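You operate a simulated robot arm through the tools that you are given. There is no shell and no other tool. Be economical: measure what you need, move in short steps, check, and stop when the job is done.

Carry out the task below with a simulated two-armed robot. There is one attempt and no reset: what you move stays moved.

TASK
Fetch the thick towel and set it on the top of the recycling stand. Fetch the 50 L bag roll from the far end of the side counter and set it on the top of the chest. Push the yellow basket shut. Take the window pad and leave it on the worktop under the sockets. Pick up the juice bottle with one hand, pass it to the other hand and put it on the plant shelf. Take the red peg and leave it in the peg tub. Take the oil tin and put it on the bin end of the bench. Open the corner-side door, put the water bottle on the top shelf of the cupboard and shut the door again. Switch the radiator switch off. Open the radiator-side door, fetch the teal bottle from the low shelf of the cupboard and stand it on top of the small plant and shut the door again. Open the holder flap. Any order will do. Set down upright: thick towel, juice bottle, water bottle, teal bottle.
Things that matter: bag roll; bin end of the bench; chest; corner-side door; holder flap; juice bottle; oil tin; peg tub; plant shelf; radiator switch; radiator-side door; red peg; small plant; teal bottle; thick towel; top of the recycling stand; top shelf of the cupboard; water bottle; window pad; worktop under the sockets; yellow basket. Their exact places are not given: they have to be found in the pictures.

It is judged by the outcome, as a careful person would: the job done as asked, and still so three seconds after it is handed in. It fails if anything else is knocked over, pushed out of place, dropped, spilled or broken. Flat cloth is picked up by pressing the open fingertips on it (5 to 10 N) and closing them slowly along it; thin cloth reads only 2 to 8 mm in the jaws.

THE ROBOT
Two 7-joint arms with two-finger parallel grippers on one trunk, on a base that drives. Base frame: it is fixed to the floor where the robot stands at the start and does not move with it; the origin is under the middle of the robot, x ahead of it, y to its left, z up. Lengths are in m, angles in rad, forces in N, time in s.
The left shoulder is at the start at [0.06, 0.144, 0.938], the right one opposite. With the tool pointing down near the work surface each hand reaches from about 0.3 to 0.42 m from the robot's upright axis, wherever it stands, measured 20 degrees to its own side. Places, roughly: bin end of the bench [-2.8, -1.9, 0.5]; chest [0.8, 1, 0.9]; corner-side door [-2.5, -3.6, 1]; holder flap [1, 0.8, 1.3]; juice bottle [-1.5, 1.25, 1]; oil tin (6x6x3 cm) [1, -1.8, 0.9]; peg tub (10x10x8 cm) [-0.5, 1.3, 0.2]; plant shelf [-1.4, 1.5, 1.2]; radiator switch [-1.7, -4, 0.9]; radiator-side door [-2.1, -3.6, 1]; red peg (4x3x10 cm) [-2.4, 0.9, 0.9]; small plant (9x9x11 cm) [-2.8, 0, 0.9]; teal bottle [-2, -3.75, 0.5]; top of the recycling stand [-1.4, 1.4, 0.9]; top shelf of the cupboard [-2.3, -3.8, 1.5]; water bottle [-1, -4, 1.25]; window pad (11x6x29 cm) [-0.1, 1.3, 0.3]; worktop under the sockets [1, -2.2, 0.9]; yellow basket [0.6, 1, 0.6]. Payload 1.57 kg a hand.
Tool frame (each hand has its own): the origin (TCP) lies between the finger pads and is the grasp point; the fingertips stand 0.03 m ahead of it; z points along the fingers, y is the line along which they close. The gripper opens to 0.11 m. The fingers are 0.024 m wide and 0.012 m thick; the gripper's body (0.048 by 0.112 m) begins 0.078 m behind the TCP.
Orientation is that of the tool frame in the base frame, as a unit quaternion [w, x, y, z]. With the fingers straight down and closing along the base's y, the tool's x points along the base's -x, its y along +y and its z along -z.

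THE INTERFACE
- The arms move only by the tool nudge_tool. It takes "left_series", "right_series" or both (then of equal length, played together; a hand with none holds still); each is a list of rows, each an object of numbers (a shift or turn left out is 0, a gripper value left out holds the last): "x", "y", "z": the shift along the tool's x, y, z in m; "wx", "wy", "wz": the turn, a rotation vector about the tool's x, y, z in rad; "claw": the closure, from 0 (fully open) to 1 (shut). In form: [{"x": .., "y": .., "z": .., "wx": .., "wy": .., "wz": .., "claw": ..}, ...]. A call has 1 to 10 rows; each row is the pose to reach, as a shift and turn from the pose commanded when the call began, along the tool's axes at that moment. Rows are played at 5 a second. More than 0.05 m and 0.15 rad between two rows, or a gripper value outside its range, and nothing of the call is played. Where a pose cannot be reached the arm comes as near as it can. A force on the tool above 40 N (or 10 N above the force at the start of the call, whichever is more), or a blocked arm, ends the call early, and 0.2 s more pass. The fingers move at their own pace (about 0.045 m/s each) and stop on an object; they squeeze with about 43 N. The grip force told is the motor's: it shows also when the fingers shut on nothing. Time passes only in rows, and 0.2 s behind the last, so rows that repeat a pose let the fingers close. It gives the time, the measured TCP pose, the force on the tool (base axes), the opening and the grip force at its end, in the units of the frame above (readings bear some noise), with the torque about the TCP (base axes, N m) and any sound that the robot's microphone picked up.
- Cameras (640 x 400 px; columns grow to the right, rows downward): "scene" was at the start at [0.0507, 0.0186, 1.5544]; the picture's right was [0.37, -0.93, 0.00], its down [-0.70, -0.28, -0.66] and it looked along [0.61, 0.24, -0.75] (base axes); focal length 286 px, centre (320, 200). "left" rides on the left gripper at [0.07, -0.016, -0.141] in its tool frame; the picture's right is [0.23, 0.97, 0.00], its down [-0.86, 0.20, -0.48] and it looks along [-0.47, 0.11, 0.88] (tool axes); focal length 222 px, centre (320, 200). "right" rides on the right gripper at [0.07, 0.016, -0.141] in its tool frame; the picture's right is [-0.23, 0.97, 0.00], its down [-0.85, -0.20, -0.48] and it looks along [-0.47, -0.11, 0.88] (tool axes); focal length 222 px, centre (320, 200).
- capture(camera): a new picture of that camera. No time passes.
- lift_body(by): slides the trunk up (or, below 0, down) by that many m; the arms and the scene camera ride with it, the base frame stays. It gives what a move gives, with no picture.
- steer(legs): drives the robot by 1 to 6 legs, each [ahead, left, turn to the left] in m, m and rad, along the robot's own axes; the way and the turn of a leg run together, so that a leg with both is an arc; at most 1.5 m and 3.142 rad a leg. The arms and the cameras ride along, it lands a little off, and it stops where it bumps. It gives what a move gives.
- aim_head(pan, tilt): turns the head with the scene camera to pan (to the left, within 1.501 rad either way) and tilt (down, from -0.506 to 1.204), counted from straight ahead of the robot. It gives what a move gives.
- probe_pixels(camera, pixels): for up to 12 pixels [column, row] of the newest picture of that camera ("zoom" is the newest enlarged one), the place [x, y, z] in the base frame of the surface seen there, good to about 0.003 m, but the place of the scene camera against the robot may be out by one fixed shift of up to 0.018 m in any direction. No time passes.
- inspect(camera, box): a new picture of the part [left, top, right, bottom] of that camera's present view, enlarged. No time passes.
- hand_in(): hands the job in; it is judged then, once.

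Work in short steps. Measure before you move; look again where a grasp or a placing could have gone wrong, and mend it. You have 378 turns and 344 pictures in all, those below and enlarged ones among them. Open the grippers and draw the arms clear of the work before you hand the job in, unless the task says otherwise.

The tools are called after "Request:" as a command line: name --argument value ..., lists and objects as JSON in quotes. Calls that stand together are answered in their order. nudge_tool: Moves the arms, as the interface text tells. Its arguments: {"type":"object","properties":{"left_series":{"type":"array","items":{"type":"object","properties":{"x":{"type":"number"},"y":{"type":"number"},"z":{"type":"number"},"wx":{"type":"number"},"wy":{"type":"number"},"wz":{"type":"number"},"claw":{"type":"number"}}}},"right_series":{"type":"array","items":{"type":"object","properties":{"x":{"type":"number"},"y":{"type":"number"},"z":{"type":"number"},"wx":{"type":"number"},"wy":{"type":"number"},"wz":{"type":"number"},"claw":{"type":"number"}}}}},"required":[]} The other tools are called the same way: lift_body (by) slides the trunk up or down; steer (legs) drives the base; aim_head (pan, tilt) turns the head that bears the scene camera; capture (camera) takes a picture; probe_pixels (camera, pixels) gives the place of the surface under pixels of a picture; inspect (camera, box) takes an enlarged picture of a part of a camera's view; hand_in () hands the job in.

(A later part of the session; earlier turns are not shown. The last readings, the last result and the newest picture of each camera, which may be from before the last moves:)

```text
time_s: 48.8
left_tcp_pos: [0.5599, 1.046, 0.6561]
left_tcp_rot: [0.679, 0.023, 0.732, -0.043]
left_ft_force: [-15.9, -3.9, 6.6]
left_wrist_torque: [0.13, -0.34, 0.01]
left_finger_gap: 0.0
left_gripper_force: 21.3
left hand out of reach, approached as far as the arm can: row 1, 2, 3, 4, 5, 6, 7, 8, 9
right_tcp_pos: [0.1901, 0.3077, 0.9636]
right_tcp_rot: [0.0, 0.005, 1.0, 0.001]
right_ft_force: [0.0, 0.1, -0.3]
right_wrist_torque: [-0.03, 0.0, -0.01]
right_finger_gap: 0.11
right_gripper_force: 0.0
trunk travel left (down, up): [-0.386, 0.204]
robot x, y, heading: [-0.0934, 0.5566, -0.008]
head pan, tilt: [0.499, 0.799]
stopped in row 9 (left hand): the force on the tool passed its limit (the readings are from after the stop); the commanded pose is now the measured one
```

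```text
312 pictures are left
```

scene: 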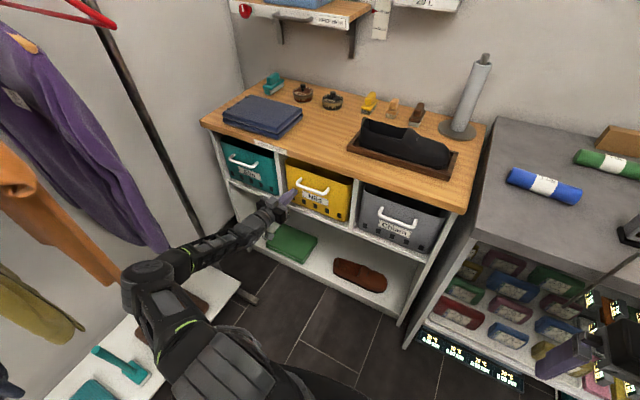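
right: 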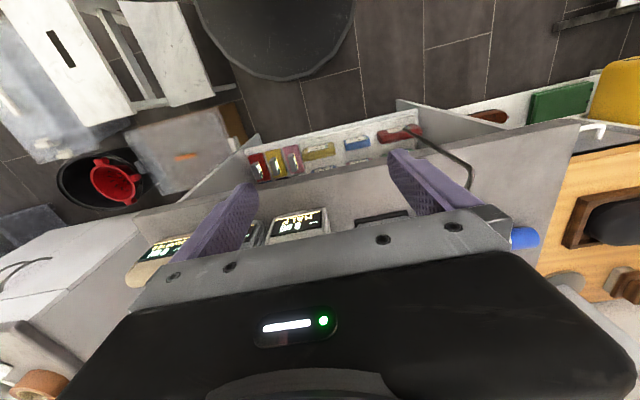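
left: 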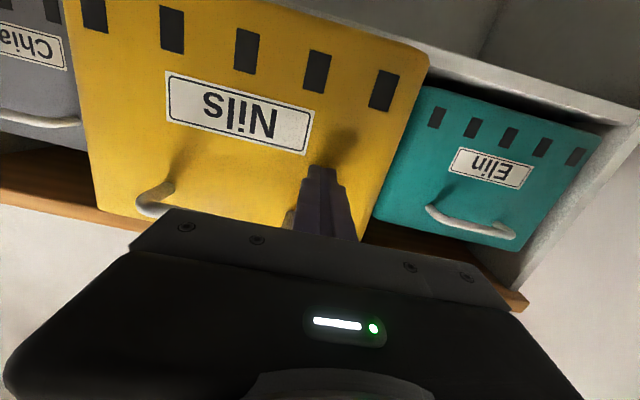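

The basket looks flush with its neighbours and stopped with force. I retract and verify.

Request:
nudge_tool --left_series '[{"z": -0.05}, {"z": -0.1}, {"z": -0.15}, {"z": -0.2}]'

Request:
capture --camera "left"

Request:
probe_pixels --camera "left" --pixels '[[290, 80], [140, 60], [420, 120], [450, 120], [250, 100]]'

```text
time_s: 49.8
left_tcp_pos: [0.3662, 1.0642, 0.668]
left_tcp_rot: [0.677, 0.024, 0.735, -0.044]
left_ft_force: [0.6, 0.2, 0.8]
left_wrist_torque: [0.0, 0.03, -0.01]
left_finger_gap: 0.0
left_gripper_force: 20.9
right_tcp_pos: [0.1917, 0.3093, 0.9651]
right_tcp_rot: [0.0, 0.005, 1.0, 0.001]
right_ft_force: [0.2, 0.5, 0.6]
right_wrist_torque: [0.0, 0.02, 0.03]
right_finger_gap: 0.1102
right_gripper_force: 0.1
trunk travel left (down, up): [-0.386, 0.204]
robot x, y, heading: [-0.0952, 0.5586, -0.01]
head pan, tilt: [0.499, 0.799]
```

```text
311 pictures are left
```

left: 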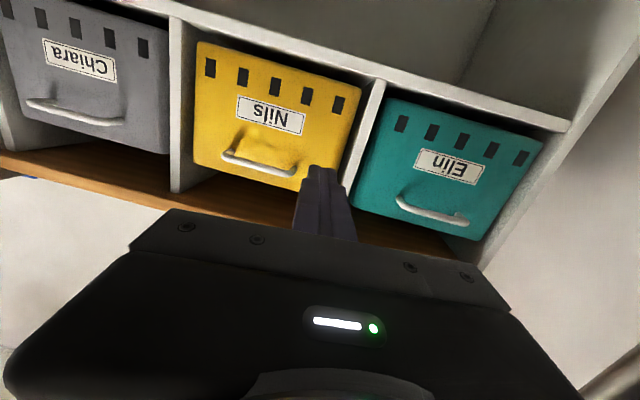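

```text
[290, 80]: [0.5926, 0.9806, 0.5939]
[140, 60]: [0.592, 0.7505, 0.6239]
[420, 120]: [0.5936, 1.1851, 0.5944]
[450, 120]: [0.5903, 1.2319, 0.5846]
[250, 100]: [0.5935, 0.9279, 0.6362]
```

Basket confirmed shut (x≈0.593 as neighbours). Next the holder flap: raise trunk and the left hand, then view.

Request:
lift_body --by 0.204

Request:
nudge_tool --left_series '[{"x": -0.04}, {"x": -0.08}, {"x": -0.12}, {"x": -0.16}, {"x": -0.2}, {"x": -0.25, "y": -0.02}, {"x": -0.3, "y": -0.05}, {"x": -0.33, "y": -0.08}]'

Request:
aim_head --pan 0.3 --tilt 1.2

Request:
capture --camera "scene"

```text
time_s: 52.0
left_tcp_pos: [0.3662, 1.0648, 0.8702]
left_tcp_rot: [0.677, 0.022, 0.734, -0.043]
left_ft_force: [1.3, -1.0, -0.5]
left_wrist_torque: [0.01, -0.01, 0.0]
left_finger_gap: 0.0
left_gripper_force: 21.6
right_tcp_pos: [0.1928, 0.3093, 1.1672]
right_tcp_rot: [0.0, 0.005, 1.0, 0.001]
right_ft_force: [-0.4, 0.3, 0.0]
right_wrist_torque: [0.01, 0.03, -0.02]
right_finger_gap: 0.1096
right_gripper_force: 0.1
trunk travel left (down, up): [-0.59, 0.0]
robot x, y, heading: [-0.089, 0.5611, -0.008]
head pan, tilt: [0.499, 0.799]
```

```text
refused: row 6 steps farther than a row can; nothing moved
```

```text
time_s: 52.9
left_tcp_pos: [0.3654, 1.0635, 0.8701]
left_tcp_rot: [0.677, 0.022, 0.734, -0.042]
left_ft_force: [0.0, -0.6, -0.3]
left_wrist_torque: [0.05, 0.0, 0.01]
left_finger_gap: 0.0
left_gripper_force: 21.2
right_tcp_pos: [0.1915, 0.3079, 1.1674]
right_tcp_rot: [0.0, 0.004, 1.0, 0.0]
right_ft_force: [-0.6, 0.4, 0.2]
right_wrist_torque: [0.0, -0.02, -0.03]
right_finger_gap: 0.1099
right_gripper_force: 0.1
trunk travel left (down, up): [-0.59, 0.0]
robot x, y, heading: [-0.0976, 0.5616, -0.011]
head pan, tilt: [0.3, 1.201]
```

```text
310 pictures are left
```

scene: 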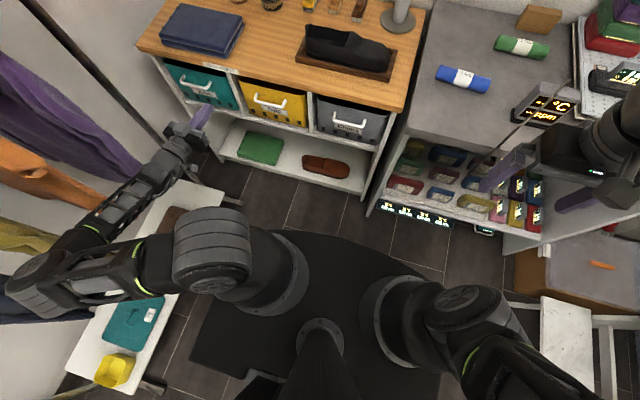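

The left elbow sticks out towards the rack clothes; I probe the elbow and base extents.

Request:
probe_pixels --camera "scene" --pixels '[[35, 285], [60, 245], [195, 360], [290, 232], [380, 255], [230, 290], [440, 390], [310, 285], [190, 205], [60, 200], [20, 180]]'

```text
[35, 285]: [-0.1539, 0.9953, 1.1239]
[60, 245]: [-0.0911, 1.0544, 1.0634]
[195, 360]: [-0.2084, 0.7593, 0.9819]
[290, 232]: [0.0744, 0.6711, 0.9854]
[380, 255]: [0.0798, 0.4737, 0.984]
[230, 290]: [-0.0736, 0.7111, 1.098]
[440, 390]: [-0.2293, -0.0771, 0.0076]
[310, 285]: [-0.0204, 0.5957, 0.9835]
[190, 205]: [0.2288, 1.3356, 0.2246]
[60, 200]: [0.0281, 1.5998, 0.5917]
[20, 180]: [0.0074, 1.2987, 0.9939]
```

I raise the left hand and bring it inward in front of the robot.

Request:
nudge_tool --left_series '[{"x": -0.04}, {"x": -0.08, "y": -0.02}, {"x": -0.12, "y": -0.04}, {"x": -0.16, "y": -0.06}, {"x": -0.2, "y": -0.09}, {"x": -0.23, "y": -0.12}, {"x": -0.26, "y": -0.16}, {"x": -0.29, "y": -0.2}, {"x": -0.32, "y": -0.23}, {"x": -0.35, "y": -0.26}]'

Request:
capture --camera "scene"

```text
time_s: 55.1
left_tcp_pos: [0.4048, 0.8305, 1.253]
left_tcp_rot: [0.677, 0.023, 0.735, -0.043]
left_ft_force: [-0.5, -0.1, 0.3]
left_wrist_torque: [-0.01, -0.03, 0.03]
left_finger_gap: 0.0
left_gripper_force: 21.2
left hand out of reach, approached as far as the arm can: row 7, 8, 9, 10
right_tcp_pos: [0.1907, 0.3066, 1.1669]
right_tcp_rot: [-0.001, 0.004, 1.0, 0.001]
right_ft_force: [0.8, -0.6, -0.8]
right_wrist_torque: [0.03, -0.03, -0.02]
right_finger_gap: 0.1102
right_gripper_force: 0.1
trunk travel left (down, up): [-0.59, 0.0]
robot x, y, heading: [-0.0962, 0.5616, -0.006]
head pan, tilt: [0.3, 1.201]
```

```text
309 pictures are left
```

scene: 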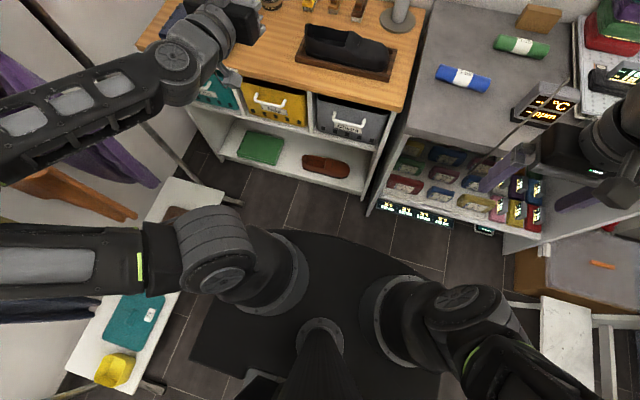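

I drive forward 0.2 m, slightly right so that the elbow stays off the clothes, then look at the holder.

Request:
steer --legs '[[0.2, -0.05, 0]]'

Request:
aim_head --pan 0.3 --tilt 0.35

Request:
capture --camera "scene"

Request:
capture --camera "left"

```text
time_s: 56.7
left_tcp_pos: [0.6067, 0.7795, 1.2509]
left_tcp_rot: [0.677, 0.023, 0.735, -0.043]
left_ft_force: [0.5, -0.2, -0.1]
left_wrist_torque: [0.01, -0.04, 0.04]
left_finger_gap: 0.0001
left_gripper_force: 21.2
right_tcp_pos: [0.3944, 0.2569, 1.1669]
right_tcp_rot: [0.0, 0.005, 1.0, 0.001]
right_ft_force: [-0.1, -0.2, -0.2]
right_wrist_torque: [0.05, 0.07, 0.0]
right_finger_gap: 0.1099
right_gripper_force: 0.0
trunk travel left (down, up): [-0.59, 0.0]
robot x, y, heading: [0.1105, 0.5047, -0.013]
head pan, tilt: [0.3, 1.201]
```

```text
time_s: 57.9
left_tcp_pos: [0.6057, 0.7803, 1.252]
left_tcp_rot: [0.677, 0.022, 0.735, -0.042]
left_ft_force: [0.2, 0.7, 0.8]
left_wrist_torque: [-0.03, -0.05, -0.03]
left_finger_gap: 0.0
left_gripper_force: 21.7
right_tcp_pos: [0.3946, 0.2568, 1.1671]
right_tcp_rot: [0.0, 0.005, 1.0, 0.001]
right_ft_force: [-0.5, 0.6, -0.3]
right_wrist_torque: [-0.01, 0.02, -0.03]
right_finger_gap: 0.1099
right_gripper_force: 0.0
trunk travel left (down, up): [-0.59, 0.0]
robot x, y, heading: [0.1091, 0.5054, -0.014]
head pan, tilt: [0.3, 0.351]
```

```text
308 pictures are left
```

scene: 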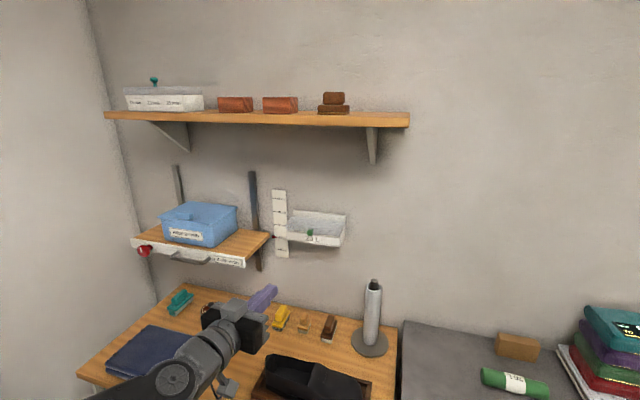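

```text
307 pictures are left
```

left: 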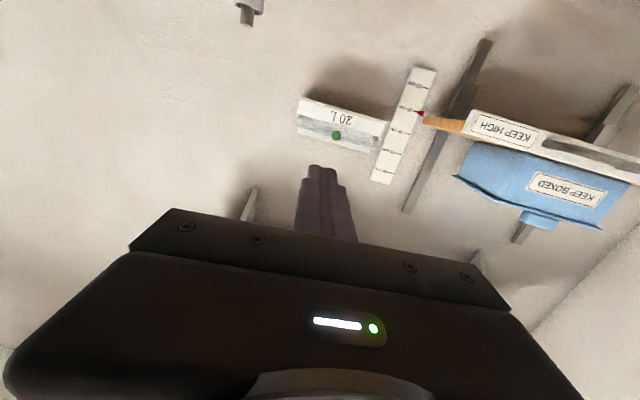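

I zoom on the holder in both views and probe from the hand camera.

Request:
inspect --camera "left" --box '[280, 60, 440, 160]'

Request:
probe_pixels --camera "left" --pixels '[[336, 135], [340, 118], [310, 110], [370, 128], [360, 140], [335, 100]]'

Request:
inspect --camera "scene" --box '[262, 190, 358, 265]'

Request:
probe_pixels --camera "zoom" --pixels '[[322, 275], [322, 290], [440, 150], [440, 250], [300, 190], [200, 200], [430, 320], [320, 225]]'

```text
4.00 times, centred on (360, 110) of left
```

zoom: 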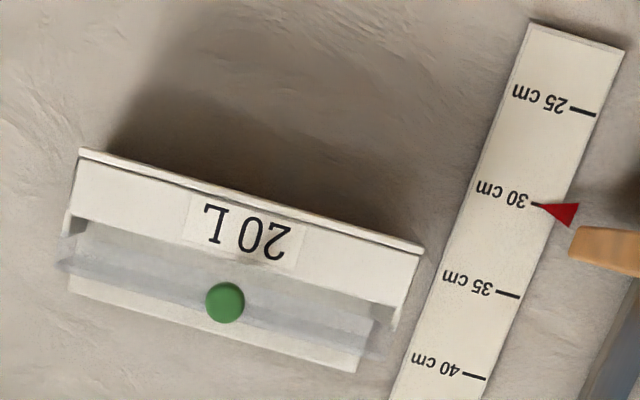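

```text
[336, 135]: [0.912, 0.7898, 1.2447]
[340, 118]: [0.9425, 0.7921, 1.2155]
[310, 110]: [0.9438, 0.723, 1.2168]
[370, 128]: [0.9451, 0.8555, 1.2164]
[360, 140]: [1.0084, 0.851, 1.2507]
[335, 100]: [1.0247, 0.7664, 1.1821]
```

```text
5.33 times, centred on (310, 228) of scene
```

zoom: 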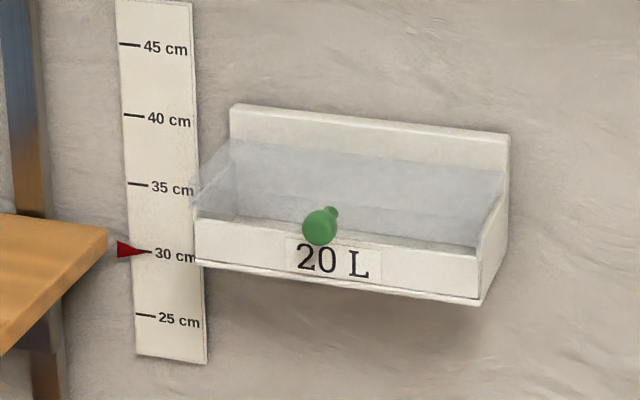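

```text
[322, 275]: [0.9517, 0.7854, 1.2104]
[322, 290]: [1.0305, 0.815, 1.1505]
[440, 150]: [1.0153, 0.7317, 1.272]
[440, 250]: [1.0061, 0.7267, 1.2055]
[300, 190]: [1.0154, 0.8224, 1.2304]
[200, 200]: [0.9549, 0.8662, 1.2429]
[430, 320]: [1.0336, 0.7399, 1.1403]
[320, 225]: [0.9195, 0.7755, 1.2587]
```

The knob head is at (0.912, 0.790, 1.245). I approach with half-open fingers, stopping 6 cm short.

Request:
nudge_tool --left_series '[{"x": -0.005, "y": 0.01, "z": 0.045, "claw": 0.5}, {"x": -0.01, "y": 0.02, "z": 0.09}, {"x": -0.015, "y": 0.03, "z": 0.135}, {"x": -0.0176, "y": 0.037, "z": 0.18}, {"x": -0.0176, "y": 0.037, "z": 0.225}]'

Request:
inspect --camera "left" --box '[220, 0, 440, 240]'

Request:
capture --camera "scene"

```text
time_s: 59.1
left_tcp_pos: [0.8364, 0.7979, 1.2499]
left_tcp_rot: [0.676, 0.022, 0.735, -0.042]
left_ft_force: [0.1, -0.4, 0.1]
left_wrist_torque: [-0.02, -0.01, -0.02]
left_finger_gap: 0.0552
left_gripper_force: 0.0
right_tcp_pos: [0.3947, 0.2567, 1.1664]
right_tcp_rot: [0.0, 0.005, 1.0, 0.001]
right_ft_force: [0.5, 0.6, -0.2]
right_wrist_torque: [-0.04, 0.04, 0.02]
right_finger_gap: 0.1101
right_gripper_force: 0.1
trunk travel left (down, up): [-0.59, 0.0]
robot x, y, heading: [0.1085, 0.5035, -0.004]
head pan, tilt: [0.3, 0.351]
```

```text
1.67 times, centred on (330, 120) of left
```

zoom: 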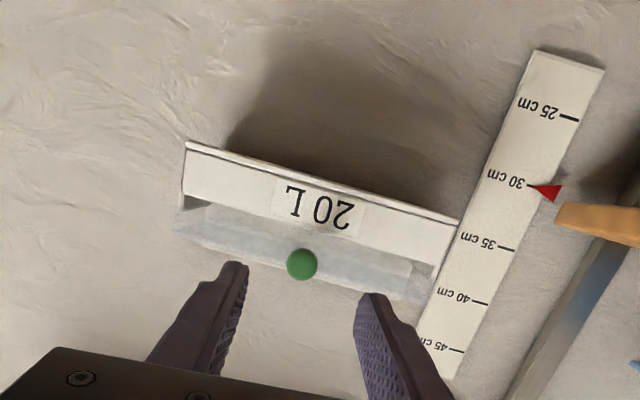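

```text
303 pictures are left
```

scene: 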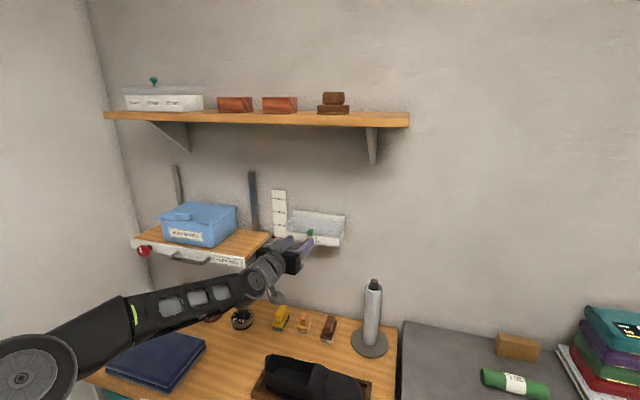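

Well aligned; I advance 6 cm and close on the knob.

Request:
nudge_tool --left_series '[{"z": 0.03}, {"z": 0.06}, {"z": 0.06, "claw": 1}, {"z": 0.06}, {"z": 0.06}, {"z": 0.06}]'

Request:
inspect --camera "left" --box '[220, 0, 440, 240]'

```text
time_s: 60.5
left_tcp_pos: [0.8957, 0.7923, 1.2489]
left_tcp_rot: [0.677, 0.022, 0.734, -0.042]
left_ft_force: [1.6, 1.8, 2.0]
left_wrist_torque: [-0.03, -0.12, -0.02]
left_finger_gap: 0.019
left_gripper_force: 30.5
right_tcp_pos: [0.3935, 0.2573, 1.1674]
right_tcp_rot: [0.0, 0.004, 1.0, 0.001]
right_ft_force: [0.5, 0.6, -0.7]
right_wrist_torque: [0.01, 0.04, -0.02]
right_finger_gap: 0.11
right_gripper_force: 0.0
trunk travel left (down, up): [-0.59, 0.0]
robot x, y, heading: [0.1081, 0.5099, -0.012]
head pan, tilt: [0.3, 0.351]
```

```text
1.67 times, centred on (330, 120) of left
```

zoom: 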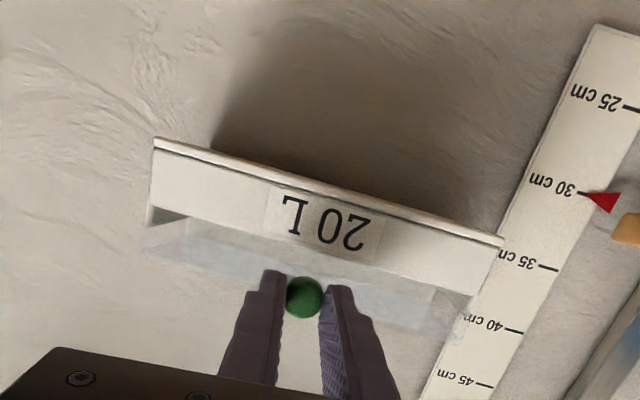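

Knob gripped (gap 19 mm). I lift it along an arc around the rear hinge.

Request:
nudge_tool --left_series '[{"x": -0.022, "y": -0.001, "z": -0.004}, {"x": -0.041, "y": -0.001, "z": -0.004}, {"x": -0.059, "y": -0.001, "z": -0.001}, {"x": -0.077, "y": -0.001, "z": 0.006}, {"x": -0.0926, "y": -0.001, "z": 0.0145}, {"x": -0.1066, "y": 0, "z": 0.026}, {"x": -0.118, "y": 0.001, "z": 0.04}]'

Request:
capture --camera "left"

Request:
inspect --camera "scene" --box '[200, 150, 400, 280]'

```text
time_s: 62.1
left_tcp_pos: [0.9036, 0.8052, 1.3423]
left_tcp_rot: [0.677, 0.022, 0.735, -0.043]
left_ft_force: [-0.3, 0.2, -0.5]
left_wrist_torque: [0.01, 0.02, 0.01]
left_finger_gap: 0.0
left_gripper_force: 21.8
left hand out of reach, approached as far as the arm can: row 5, 6, 7
right_tcp_pos: [0.3933, 0.2568, 1.1667]
right_tcp_rot: [0.0, 0.004, 1.0, 0.001]
right_ft_force: [0.4, 0.3, 0.4]
right_wrist_torque: [-0.01, 0.01, -0.01]
right_finger_gap: 0.1099
right_gripper_force: 0.1
trunk travel left (down, up): [-0.59, 0.0]
robot x, y, heading: [0.1128, 0.5051, -0.011]
head pan, tilt: [0.3, 0.351]
```

```text
301 pictures are left
```

left: 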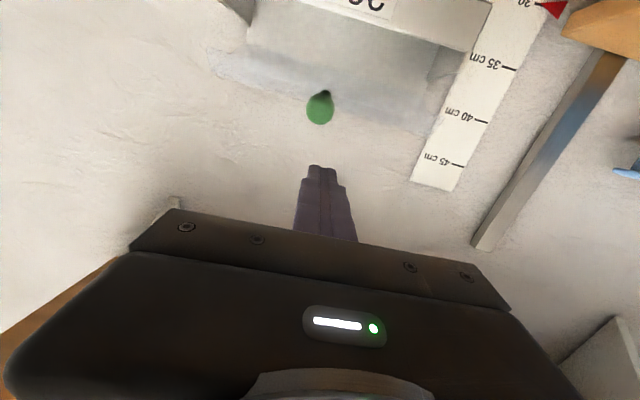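

```text
3.08 times, centred on (300, 215) of scene
```

zoom: 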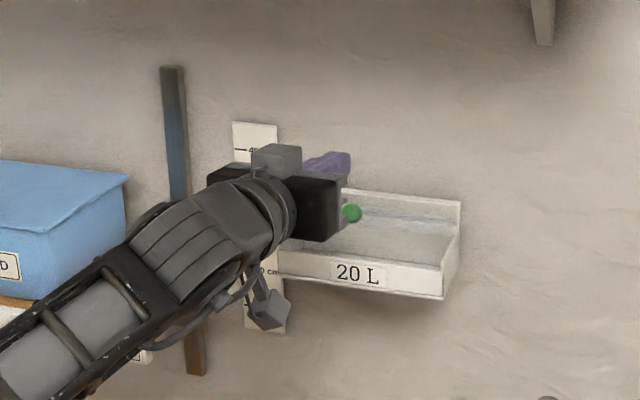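

The knob slipped out but the flap rose and stays; I probe the knob and flap.

Request:
probe_pixels --camera "left" --pixels '[[320, 108], [325, 95], [270, 75], [400, 100], [330, 60], [400, 20]]'

Request:
inspect --camera "left" --box '[200, 0, 480, 200]'

```text
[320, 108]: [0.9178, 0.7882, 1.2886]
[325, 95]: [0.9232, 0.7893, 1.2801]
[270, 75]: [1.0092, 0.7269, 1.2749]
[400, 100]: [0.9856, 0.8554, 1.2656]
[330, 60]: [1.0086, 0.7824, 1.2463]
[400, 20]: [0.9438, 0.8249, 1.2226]
```

```text
2.00 times, centred on (340, 100) of left
```

zoom: 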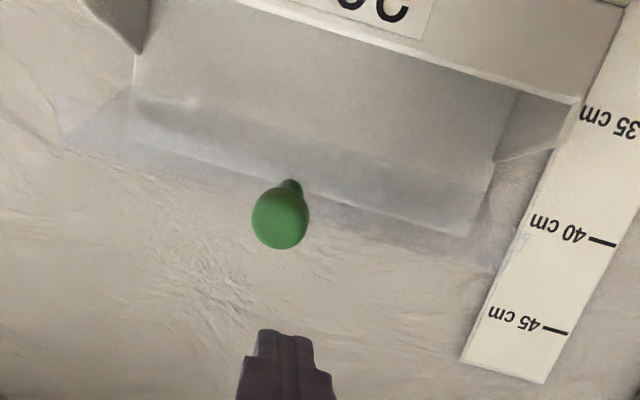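

Flap is now ~25° open, knob at (0.92,0.79,1.289). I back off, drive forward 6 cm for reach, then push it up from underneath.

Request:
nudge_tool --left_series '[{"z": -0.04}, {"z": -0.08}, {"z": -0.12}]'

Request:
steer --legs '[[0.06, 0, 0]]'

```text
time_s: 62.9
left_tcp_pos: [0.7825, 0.816, 1.3557]
left_tcp_rot: [0.677, 0.024, 0.735, -0.043]
left_ft_force: [-0.4, 0.4, 0.6]
left_wrist_torque: [0.0, -0.01, 0.01]
left_finger_gap: 0.0003
left_gripper_force: 21.2
right_tcp_pos: [0.3919, 0.2556, 1.1677]
right_tcp_rot: [0.0, 0.005, 1.0, 0.001]
right_ft_force: [-1.0, 0.0, -0.1]
right_wrist_torque: [0.0, 0.0, 0.0]
right_finger_gap: 0.11
right_gripper_force: 0.0
trunk travel left (down, up): [-0.59, 0.0]
robot x, y, heading: [0.1079, 0.5059, -0.007]
head pan, tilt: [0.3, 0.351]
```

```text
time_s: 63.9
left_tcp_pos: [0.8445, 0.817, 1.354]
left_tcp_rot: [0.676, 0.023, 0.735, -0.044]
left_ft_force: [1.1, 0.2, -0.3]
left_wrist_torque: [-0.04, -0.04, -0.01]
left_finger_gap: 0.0
left_gripper_force: 21.4
right_tcp_pos: [0.455, 0.257, 1.1666]
right_tcp_rot: [-0.001, 0.004, 1.0, 0.001]
right_ft_force: [0.9, 0.0, 0.2]
right_wrist_torque: [-0.04, 0.05, 0.01]
right_finger_gap: 0.1101
right_gripper_force: 0.2
trunk travel left (down, up): [-0.59, 0.0]
robot x, y, heading: [0.1667, 0.5051, -0.012]
head pan, tilt: [0.3, 0.351]
```

I lower the closed fingers to z≈1.26 in front of the flap's edge.

Request:
nudge_tool --left_series '[{"x": 0.045, "y": -0.007}, {"x": 0.0937, "y": -0.0135, "z": 0.01}, {"x": 0.0937, "y": -0.0135, "z": 0.0142}]'

Request:
inspect --camera "left" --box '[200, 0, 480, 200]'

```text
refused: row 2 steps farther than a row can; nothing moved
```

```text
2.00 times, centred on (340, 100) of left
```

zoom: 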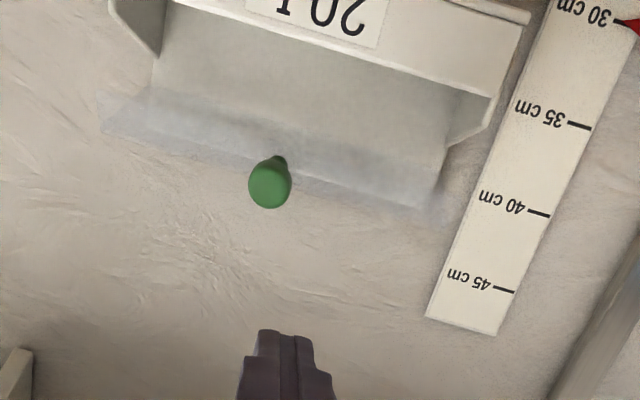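

Again with smaller steps.

Request:
nudge_tool --left_series '[{"x": 0.045, "y": -0.007}, {"x": 0.085, "y": -0.0135, "z": 0.01}, {"x": 0.0937, "y": -0.02, "z": 0.0142}]'

Request:
inspect --camera "left" --box '[200, 0, 480, 200]'

```text
time_s: 64.7
left_tcp_pos: [0.8473, 0.7923, 1.2599]
left_tcp_rot: [0.676, 0.021, 0.735, -0.042]
left_ft_force: [-0.3, -0.3, 0.6]
left_wrist_torque: [0.01, 0.01, 0.0]
left_finger_gap: 0.0
left_gripper_force: 21.3
right_tcp_pos: [0.4542, 0.2566, 1.1676]
right_tcp_rot: [0.0, 0.004, 1.0, 0.001]
right_ft_force: [-0.6, -0.1, 0.4]
right_wrist_torque: [-0.01, -0.05, -0.02]
right_finger_gap: 0.11
right_gripper_force: 0.0
trunk travel left (down, up): [-0.59, 0.0]
robot x, y, heading: [0.169, 0.5044, -0.012]
head pan, tilt: [0.3, 0.351]
```

```text
2.00 times, centred on (340, 100) of left
```

zoom: 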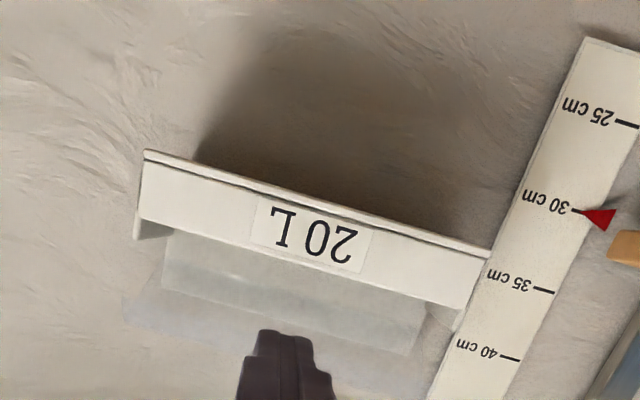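

Fingers are under the knob. I slide in 6.5 cm, then lift along the arc.

Request:
nudge_tool --left_series '[{"z": 0.04}, {"z": 0.065}, {"x": -0.02, "z": 0.065}, {"x": -0.04, "z": 0.066}, {"x": -0.06, "z": 0.07}, {"x": -0.078, "z": 0.08}, {"x": -0.09, "z": 0.095}, {"x": -0.1, "z": 0.11}]'

Request:
inspect --camera "left" --box '[200, 0, 480, 200]'

Request:
inspect --camera "scene" --box '[220, 150, 420, 280]'

```text
time_s: 66.5
left_tcp_pos: [0.9524, 0.7848, 1.3469]
left_tcp_rot: [0.676, 0.022, 0.735, -0.044]
left_ft_force: [-14.6, -7.5, -4.7]
left_wrist_torque: [-0.08, 0.27, -0.12]
left_finger_gap: 0.0001
left_gripper_force: 21.7
left hand out of reach, approached as far as the arm can: row 8
right_tcp_pos: [0.4511, 0.2546, 1.1663]
right_tcp_rot: [0.0, 0.005, 1.0, 0.001]
right_ft_force: [0.3, -0.4, -1.1]
right_wrist_torque: [0.06, 0.02, -0.02]
right_finger_gap: 0.1099
right_gripper_force: 0.2
trunk travel left (down, up): [-0.59, 0.0]
robot x, y, heading: [0.17, 0.5073, -0.007]
head pan, tilt: [0.3, 0.351]
```

```text
2.00 times, centred on (340, 100) of left
```

zoom: 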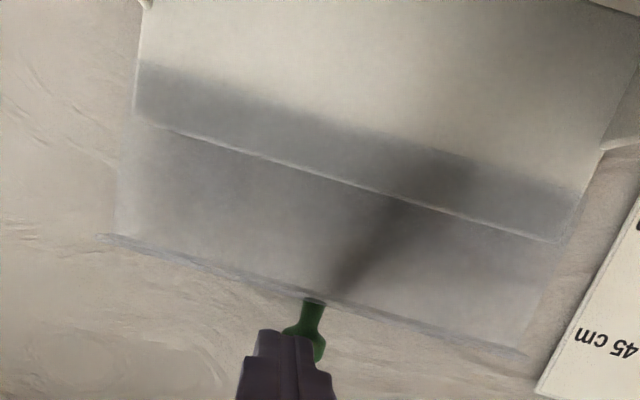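

```text
3.08 times, centred on (320, 215) of scene
```

zoom: 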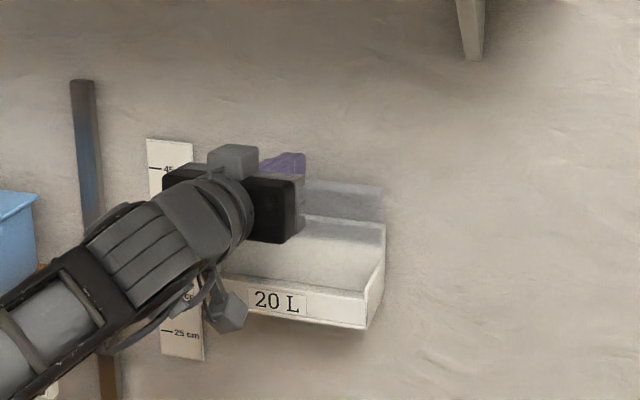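

The flap is about upright with 15 N against its stop. I back off and check that it stays.

Request:
nudge_tool --left_series '[{"z": -0.03}, {"z": -0.07}, {"z": -0.11}, {"z": -0.15}, {"z": -0.15}]'

Request:
inspect --camera "scene" --box '[220, 150, 420, 280]'

Request:
capture --camera "left"

Request:
probe_pixels --camera "left" --pixels '[[320, 130], [320, 110], [310, 90], [300, 70]]'

```text
time_s: 67.7
left_tcp_pos: [0.809, 0.8004, 1.358]
left_tcp_rot: [0.675, 0.023, 0.736, -0.045]
left_ft_force: [-0.5, 0.4, 0.0]
left_wrist_torque: [0.0, -0.03, -0.03]
left_finger_gap: 0.0
left_gripper_force: 21.4
right_tcp_pos: [0.4531, 0.2557, 1.1685]
right_tcp_rot: [0.0, 0.005, 1.0, 0.001]
right_ft_force: [-0.8, 0.0, 0.4]
right_wrist_torque: [0.05, 0.0, 0.02]
right_finger_gap: 0.1101
right_gripper_force: 0.2
trunk travel left (down, up): [-0.59, 0.0]
robot x, y, heading: [0.166, 0.5065, -0.004]
head pan, tilt: [0.3, 0.351]
```

```text
3.08 times, centred on (320, 215) of scene
```

zoom: 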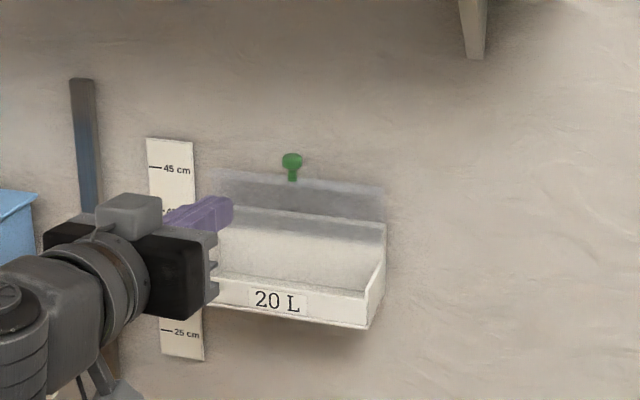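

```text
293 pictures are left
```

left: 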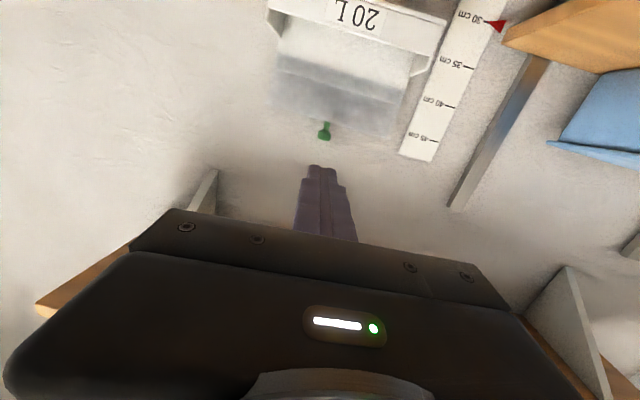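

```text
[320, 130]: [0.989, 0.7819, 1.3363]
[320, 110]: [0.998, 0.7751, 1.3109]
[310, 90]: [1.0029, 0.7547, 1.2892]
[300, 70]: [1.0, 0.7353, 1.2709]
```

Flap is open and stays. Before taking the roll I check the far end of the other counter for another 50 L roll.

Request:
aim_head --pan -1.35 --tilt 0.2

Request:
inspect --camera "scene" --box '[160, 120, 400, 290]'

```text
time_s: 69.4
left_tcp_pos: [0.8081, 0.8028, 1.3584]
left_tcp_rot: [0.677, 0.022, 0.735, -0.043]
left_ft_force: [-0.6, 0.3, 0.2]
left_wrist_torque: [-0.01, -0.03, -0.01]
left_finger_gap: 0.0001
left_gripper_force: 21.4
right_tcp_pos: [0.4546, 0.2574, 1.1672]
right_tcp_rot: [0.0, 0.005, 1.0, 0.001]
right_ft_force: [-0.1, 0.2, 0.7]
right_wrist_torque: [0.01, 0.01, 0.02]
right_finger_gap: 0.1101
right_gripper_force: 0.0
trunk travel left (down, up): [-0.59, 0.0]
robot x, y, heading: [0.1669, 0.5028, -0.008]
head pan, tilt: [-1.349, 0.201]
```

```text
2.35 times, centred on (280, 205) of scene
```

zoom: 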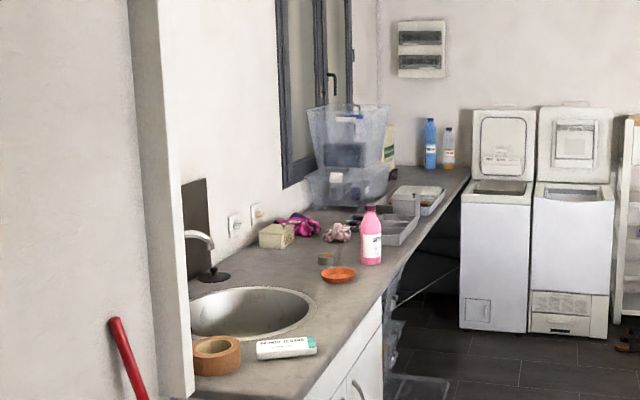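

No roll there, so the blue 50 L roll on the grey counter is the one. I look with the right camera.

Request:
capture --camera "right"

Request:
aim_head --pan 0.1 --tilt 0.6

Request:
capture --camera "scene"

```text
291 pictures are left
```

right: 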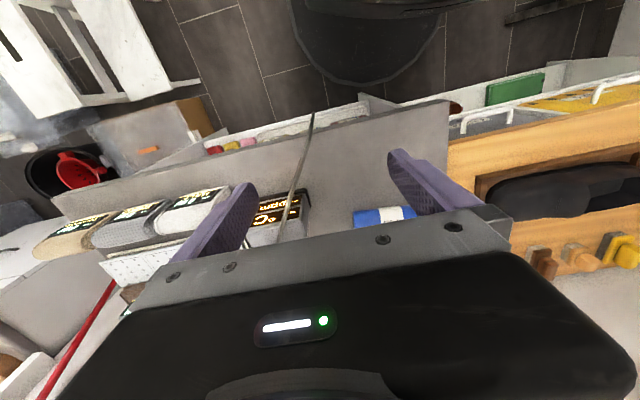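

```text
time_s: 71.0
left_tcp_pos: [0.8086, 0.8025, 1.3595]
left_tcp_rot: [0.677, 0.022, 0.735, -0.042]
left_ft_force: [-0.2, 0.0, 0.0]
left_wrist_torque: [-0.01, 0.04, -0.01]
left_finger_gap: 0.0001
left_gripper_force: 21.6
right_tcp_pos: [0.4525, 0.2568, 1.1674]
right_tcp_rot: [0.0, 0.004, 1.0, 0.001]
right_ft_force: [0.5, -0.3, 0.3]
right_wrist_torque: [0.01, -0.02, -0.02]
right_finger_gap: 0.1099
right_gripper_force: 0.1
trunk travel left (down, up): [-0.59, 0.0]
robot x, y, heading: [0.1646, 0.5048, -0.007]
head pan, tilt: [0.099, 0.6]
```

```text
290 pictures are left
```

scene: 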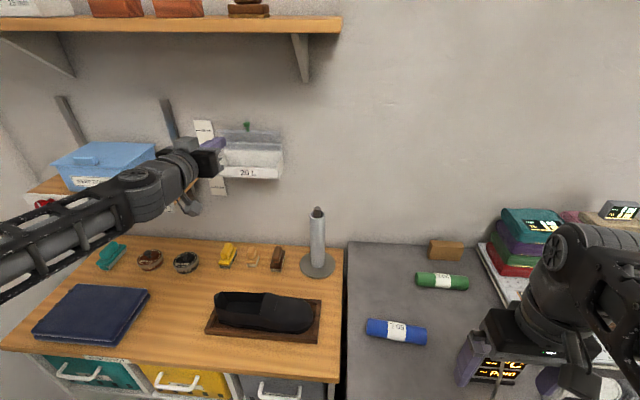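

I probe the roll's ends and the free area on the chest top.

Request:
probe_pixels --camera "scene" --pixels '[[372, 325], [397, 328], [421, 332], [397, 340], [175, 320], [205, 330], [135, 335], [175, 350], [175, 290], [320, 340], [335, 310], [215, 345]]'

Request:
probe_pixels --camera "right" --pixels '[[362, 218], [385, 214], [410, 211], [290, 200], [320, 180]]'

```text
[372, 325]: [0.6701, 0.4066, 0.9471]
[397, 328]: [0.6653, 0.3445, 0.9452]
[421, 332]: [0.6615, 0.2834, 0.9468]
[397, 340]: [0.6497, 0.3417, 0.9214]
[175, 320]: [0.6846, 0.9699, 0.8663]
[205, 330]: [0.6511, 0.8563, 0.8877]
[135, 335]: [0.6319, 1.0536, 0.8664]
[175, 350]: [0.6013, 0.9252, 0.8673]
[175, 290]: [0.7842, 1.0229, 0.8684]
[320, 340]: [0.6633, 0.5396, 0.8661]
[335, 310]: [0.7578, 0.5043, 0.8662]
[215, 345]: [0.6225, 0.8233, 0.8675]
```

```text
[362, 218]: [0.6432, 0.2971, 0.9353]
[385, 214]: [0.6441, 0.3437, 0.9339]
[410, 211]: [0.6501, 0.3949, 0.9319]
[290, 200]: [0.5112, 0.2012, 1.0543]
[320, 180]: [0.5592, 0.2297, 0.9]
```

Roll centre ≈ (0.657, 0.345, 0.913), axis almost along y. I move the right hand above it, turning the wrist by −1.5 rad so it closes across the roll.

Request:
nudge_tool --right_series '[{"wz": -0.15, "x": -0.015, "y": 0.01, "claw": 0.2}, {"wz": -0.3, "x": -0.04, "y": 0.02}, {"wz": -0.45, "x": -0.06, "y": 0.03, "z": 0.01}, {"wz": -0.6, "x": -0.08, "y": 0.04, "z": 0.02}, {"wz": -0.75, "x": -0.1, "y": 0.05, "z": 0.03}, {"wz": -0.9, "x": -0.12, "y": 0.06, "z": 0.04}, {"wz": -1.05, "x": -0.14, "y": 0.07, "z": 0.05}, {"wz": -1.2, "x": -0.16, "y": 0.08, "z": 0.065}, {"wz": -1.35, "x": -0.18, "y": 0.088, "z": 0.08}, {"wz": -1.5, "x": -0.203, "y": 0.088, "z": 0.1}]'

Request:
capture --camera "right"

Request:
capture --camera "scene"

```text
time_s: 73.2
left_tcp_pos: [0.809, 0.8023, 1.3587]
left_tcp_rot: [0.676, 0.021, 0.736, -0.042]
left_ft_force: [-0.2, 0.4, 0.2]
left_wrist_torque: [0.03, -0.02, -0.02]
left_finger_gap: 0.0
left_gripper_force: 21.5
right_tcp_pos: [0.6603, 0.3419, 1.0659]
right_tcp_rot: [0.0, -0.68, 0.734, 0.0]
right_ft_force: [0.2, -1.1, 0.1]
right_wrist_torque: [0.03, -0.02, 0.05]
right_finger_gap: 0.0881
right_gripper_force: 0.0
trunk travel left (down, up): [-0.59, 0.0]
robot x, y, heading: [0.1696, 0.5061, -0.013]
head pan, tilt: [0.099, 0.6]
```

```text
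289 pictures are left
```

right: 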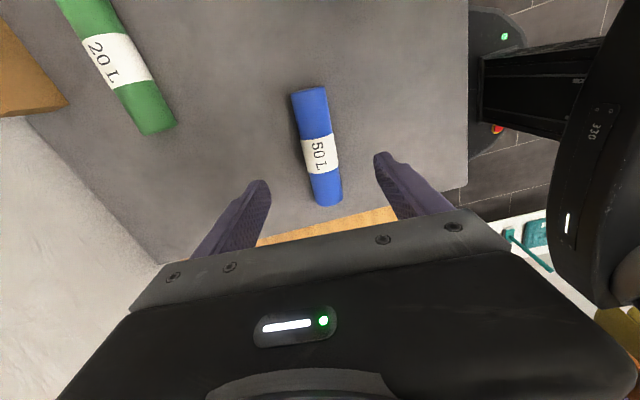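

```text
288 pictures are left
```

scene: 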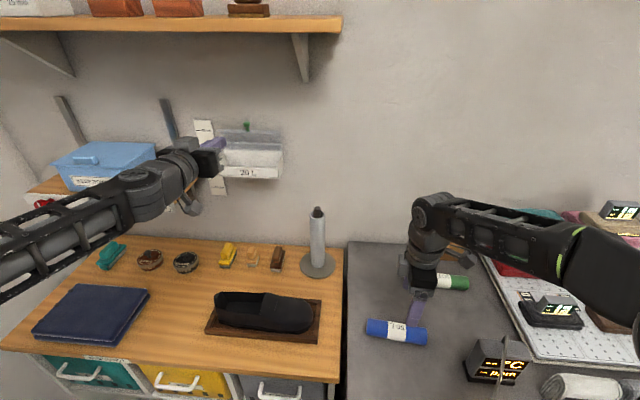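

Good view of the roll. I probe its centre line with the hand camera.

Request:
probe_pixels --camera "right" --pixels '[[308, 100], [318, 148], [327, 195], [303, 150], [335, 150], [360, 150]]'

```text
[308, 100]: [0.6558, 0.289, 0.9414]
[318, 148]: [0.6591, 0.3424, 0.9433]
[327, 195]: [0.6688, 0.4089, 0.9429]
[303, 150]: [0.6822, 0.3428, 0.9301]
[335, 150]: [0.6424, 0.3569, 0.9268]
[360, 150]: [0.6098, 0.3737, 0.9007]
```

Counter z=0.901, roll top 0.943. I descend to TCP z≈0.936 and close.

Request:
nudge_tool --right_series '[{"z": 0.045, "y": -0.002, "wz": 0.03}, {"z": 0.09, "y": -0.002, "wz": 0.03}, {"z": 0.13, "y": -0.002, "wz": 0.03}, {"z": 0.13, "y": -0.002, "wz": 0.03, "claw": 1}, {"z": 0.13, "y": -0.002, "wz": 0.03}, {"z": 0.13, "y": -0.002, "wz": 0.03}, {"z": 0.13, "y": -0.002, "wz": 0.03}]'

Request:
nudge_tool --right_series '[{"z": -0.04}, {"z": -0.08}, {"z": -0.12}, {"z": -0.15}]'

Request:
capture --camera "right"

```text
time_s: 74.8
left_tcp_pos: [0.8087, 0.8023, 1.3588]
left_tcp_rot: [0.676, 0.023, 0.735, -0.043]
left_ft_force: [-0.1, 0.5, 0.5]
left_wrist_torque: [0.01, -0.01, 0.01]
left_finger_gap: 0.0002
left_gripper_force: 21.7
right_tcp_pos: [0.6601, 0.3445, 0.9389]
right_tcp_rot: [0.0, -0.668, 0.744, 0.0]
right_ft_force: [0.1, -0.4, -0.1]
right_wrist_torque: [-0.03, 0.03, 0.01]
right_finger_gap: 0.0385
right_gripper_force: 23.1
trunk travel left (down, up): [-0.59, 0.0]
robot x, y, heading: [0.1677, 0.5043, -0.011]
head pan, tilt: [0.099, 0.6]
```

```text
time_s: 75.8
left_tcp_pos: [0.8081, 0.8031, 1.3586]
left_tcp_rot: [0.676, 0.022, 0.735, -0.043]
left_ft_force: [0.3, 0.4, 0.2]
left_wrist_torque: [-0.02, 0.02, -0.01]
left_finger_gap: 0.0002
left_gripper_force: 21.1
right_tcp_pos: [0.6588, 0.3411, 1.0872]
right_tcp_rot: [0.001, -0.668, 0.744, 0.001]
right_ft_force: [0.2, 1.4, -1.7]
right_wrist_torque: [-0.01, -0.01, -0.02]
right_finger_gap: 0.038
right_gripper_force: 43.2
trunk travel left (down, up): [-0.59, 0.0]
robot x, y, heading: [0.1658, 0.5049, -0.011]
head pan, tilt: [0.099, 0.6]
```

```text
287 pictures are left
```

right: 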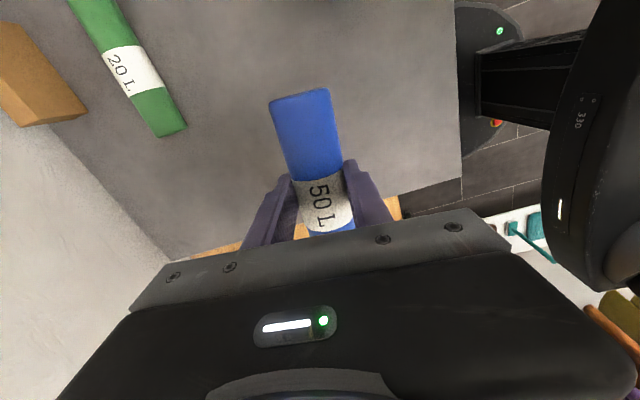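

Roll held. I swing toward the chest's right side while turning the wrist back so that the roll lies along x, then look.

Request:
nudge_tool --right_series '[{"wz": 0.15, "x": -0.02}, {"wz": 0.3, "x": -0.04}, {"wz": 0.45, "x": -0.06}, {"wz": 0.6, "x": -0.08}, {"wz": 0.75, "x": -0.095}, {"wz": 0.9, "x": -0.11}, {"wz": 1.05, "x": -0.12}, {"wz": 1.2, "x": -0.13}, {"wz": 1.35, "x": -0.135}, {"wz": 1.47, "x": -0.14}]'

Request:
capture --camera "right"

Request:
capture --camera "scene"

```text
time_s: 78.0
left_tcp_pos: [0.8076, 0.8022, 1.3592]
left_tcp_rot: [0.677, 0.021, 0.735, -0.042]
left_ft_force: [-0.7, -0.4, -0.1]
left_wrist_torque: [-0.01, -0.01, -0.04]
left_finger_gap: 0.0
left_gripper_force: 21.2
right_tcp_pos: [0.6744, 0.4819, 1.0883]
right_tcp_rot: [0.002, 0.005, 1.0, 0.0]
right_ft_force: [-0.2, 0.3, -1.9]
right_wrist_torque: [0.0, 0.01, 0.01]
right_finger_gap: 0.0379
right_gripper_force: 43.2
trunk travel left (down, up): [-0.59, 0.0]
robot x, y, heading: [0.1701, 0.5063, -0.012]
head pan, tilt: [0.099, 0.6]
```

```text
286 pictures are left
```

right: 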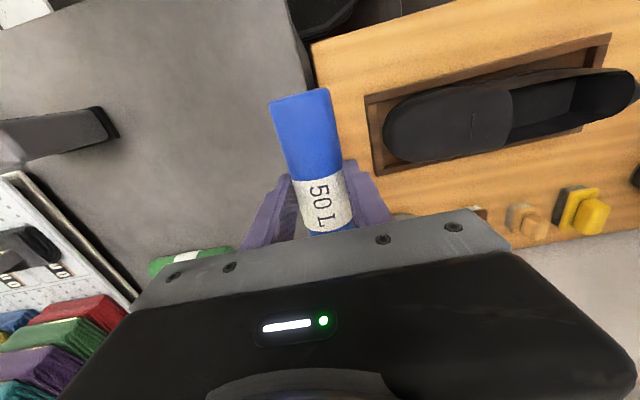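

```text
285 pictures are left
```

scene: 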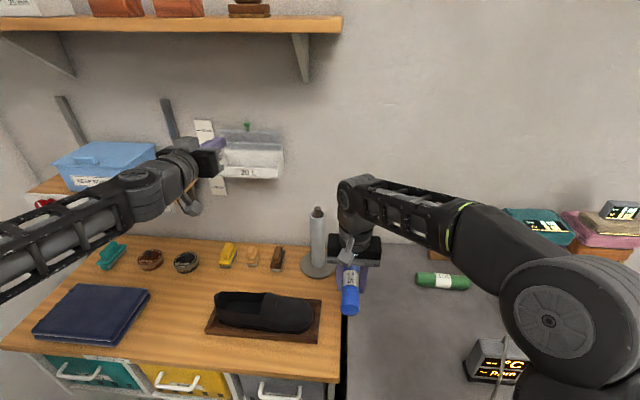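

I probe the free strip between the chest's right edge and the tray.

Request:
probe_pixels --camera "right" --pixels '[[322, 60], [345, 60], [366, 97], [363, 110], [375, 170], [355, 150], [380, 190], [300, 60]]'

```text
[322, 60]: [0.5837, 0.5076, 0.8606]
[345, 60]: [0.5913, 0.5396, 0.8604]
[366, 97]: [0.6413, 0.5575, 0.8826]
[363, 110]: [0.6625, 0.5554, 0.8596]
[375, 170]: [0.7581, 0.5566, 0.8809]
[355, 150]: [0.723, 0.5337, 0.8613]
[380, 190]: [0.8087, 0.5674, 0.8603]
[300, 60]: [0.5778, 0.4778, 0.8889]
```

The strip is only 5.5 cm: too tight. The front-left area of the chest top (y 0.88–1.08) is wide; I retract both hands a bit, and turn/shift the base toward it.

Request:
nudge_tool --left_series '[{"z": -0.045}, {"z": -0.09}, {"z": -0.135}, {"z": -0.18}, {"z": -0.22}]' --right_series '[{"x": 0.04}, {"x": 0.08}, {"x": 0.11}, {"x": 0.13, "z": -0.02}, {"x": 0.14, "z": -0.04}]'

Request:
steer --legs '[[0, 0.14, 0], [0, 0, 0.5], [0.04, -0.02, 0]]'

Request:
capture --camera "right"

Request:
capture --camera "scene"

```text
time_s: 79.2
left_tcp_pos: [0.5873, 0.823, 1.3758]
left_tcp_rot: [0.677, 0.023, 0.734, -0.043]
left_ft_force: [0.0, -0.2, -0.4]
left_wrist_torque: [0.02, 0.02, -0.02]
left_finger_gap: 0.0
left_gripper_force: 20.7
right_tcp_pos: [0.5317, 0.4821, 1.1287]
right_tcp_rot: [0.0, 0.005, 1.0, 0.0]
right_ft_force: [-0.4, -0.4, -1.4]
right_wrist_torque: [0.01, -0.01, 0.04]
right_finger_gap: 0.0382
right_gripper_force: 42.8
trunk travel left (down, up): [-0.59, 0.0]
robot x, y, heading: [0.167, 0.504, -0.008]
head pan, tilt: [0.099, 0.6]
```

```text
time_s: 82.4
left_tcp_pos: [0.4351, 1.1244, 1.375]
left_tcp_rot: [0.666, -0.159, 0.718, 0.125]
left_ft_force: [1.3, -0.1, -0.3]
left_wrist_torque: [-0.04, 0.01, 0.04]
left_finger_gap: 0.0001
left_gripper_force: 21.0
right_tcp_pos: [0.5483, 0.797, 1.1261]
right_tcp_rot: [0.0, -0.242, 0.97, 0.001]
right_ft_force: [0.5, -0.6, -1.2]
right_wrist_torque: [0.0, 0.07, -0.04]
right_finger_gap: 0.0381
right_gripper_force: 43.0
trunk travel left (down, up): [-0.59, 0.0]
robot x, y, heading: [0.2126, 0.6445, 0.491]
head pan, tilt: [0.099, 0.6]
```

```text
284 pictures are left
```

right: 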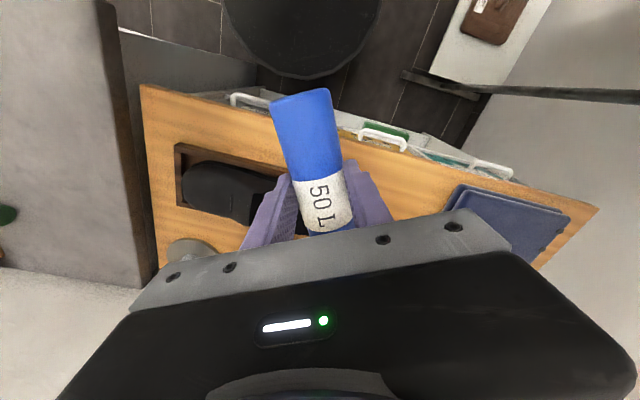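

```text
283 pictures are left
```

scene: 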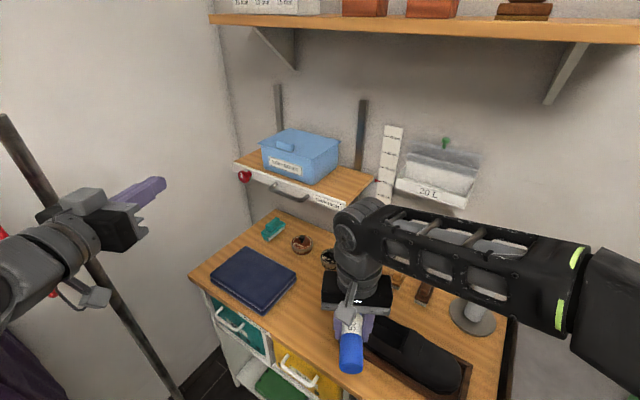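

Now the hand is close; I probe the free area between tray and cloth.

Request:
probe_pixels --camera "right" --pixels '[[400, 190], [420, 200], [455, 190], [450, 205], [390, 165], [360, 150], [270, 165]]'

Request:
probe_pixels --camera "scene" --pixels '[[305, 300], [290, 290], [265, 315], [300, 340], [320, 270]]'

```text
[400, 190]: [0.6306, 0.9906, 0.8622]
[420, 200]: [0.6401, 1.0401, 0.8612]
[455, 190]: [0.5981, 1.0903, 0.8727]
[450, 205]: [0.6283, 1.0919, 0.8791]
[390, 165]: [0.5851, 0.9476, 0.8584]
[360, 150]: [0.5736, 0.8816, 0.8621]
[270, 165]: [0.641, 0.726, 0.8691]
```

```text
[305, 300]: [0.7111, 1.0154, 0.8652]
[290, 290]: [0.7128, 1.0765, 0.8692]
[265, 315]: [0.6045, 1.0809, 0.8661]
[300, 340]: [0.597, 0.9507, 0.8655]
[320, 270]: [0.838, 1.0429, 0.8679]
```

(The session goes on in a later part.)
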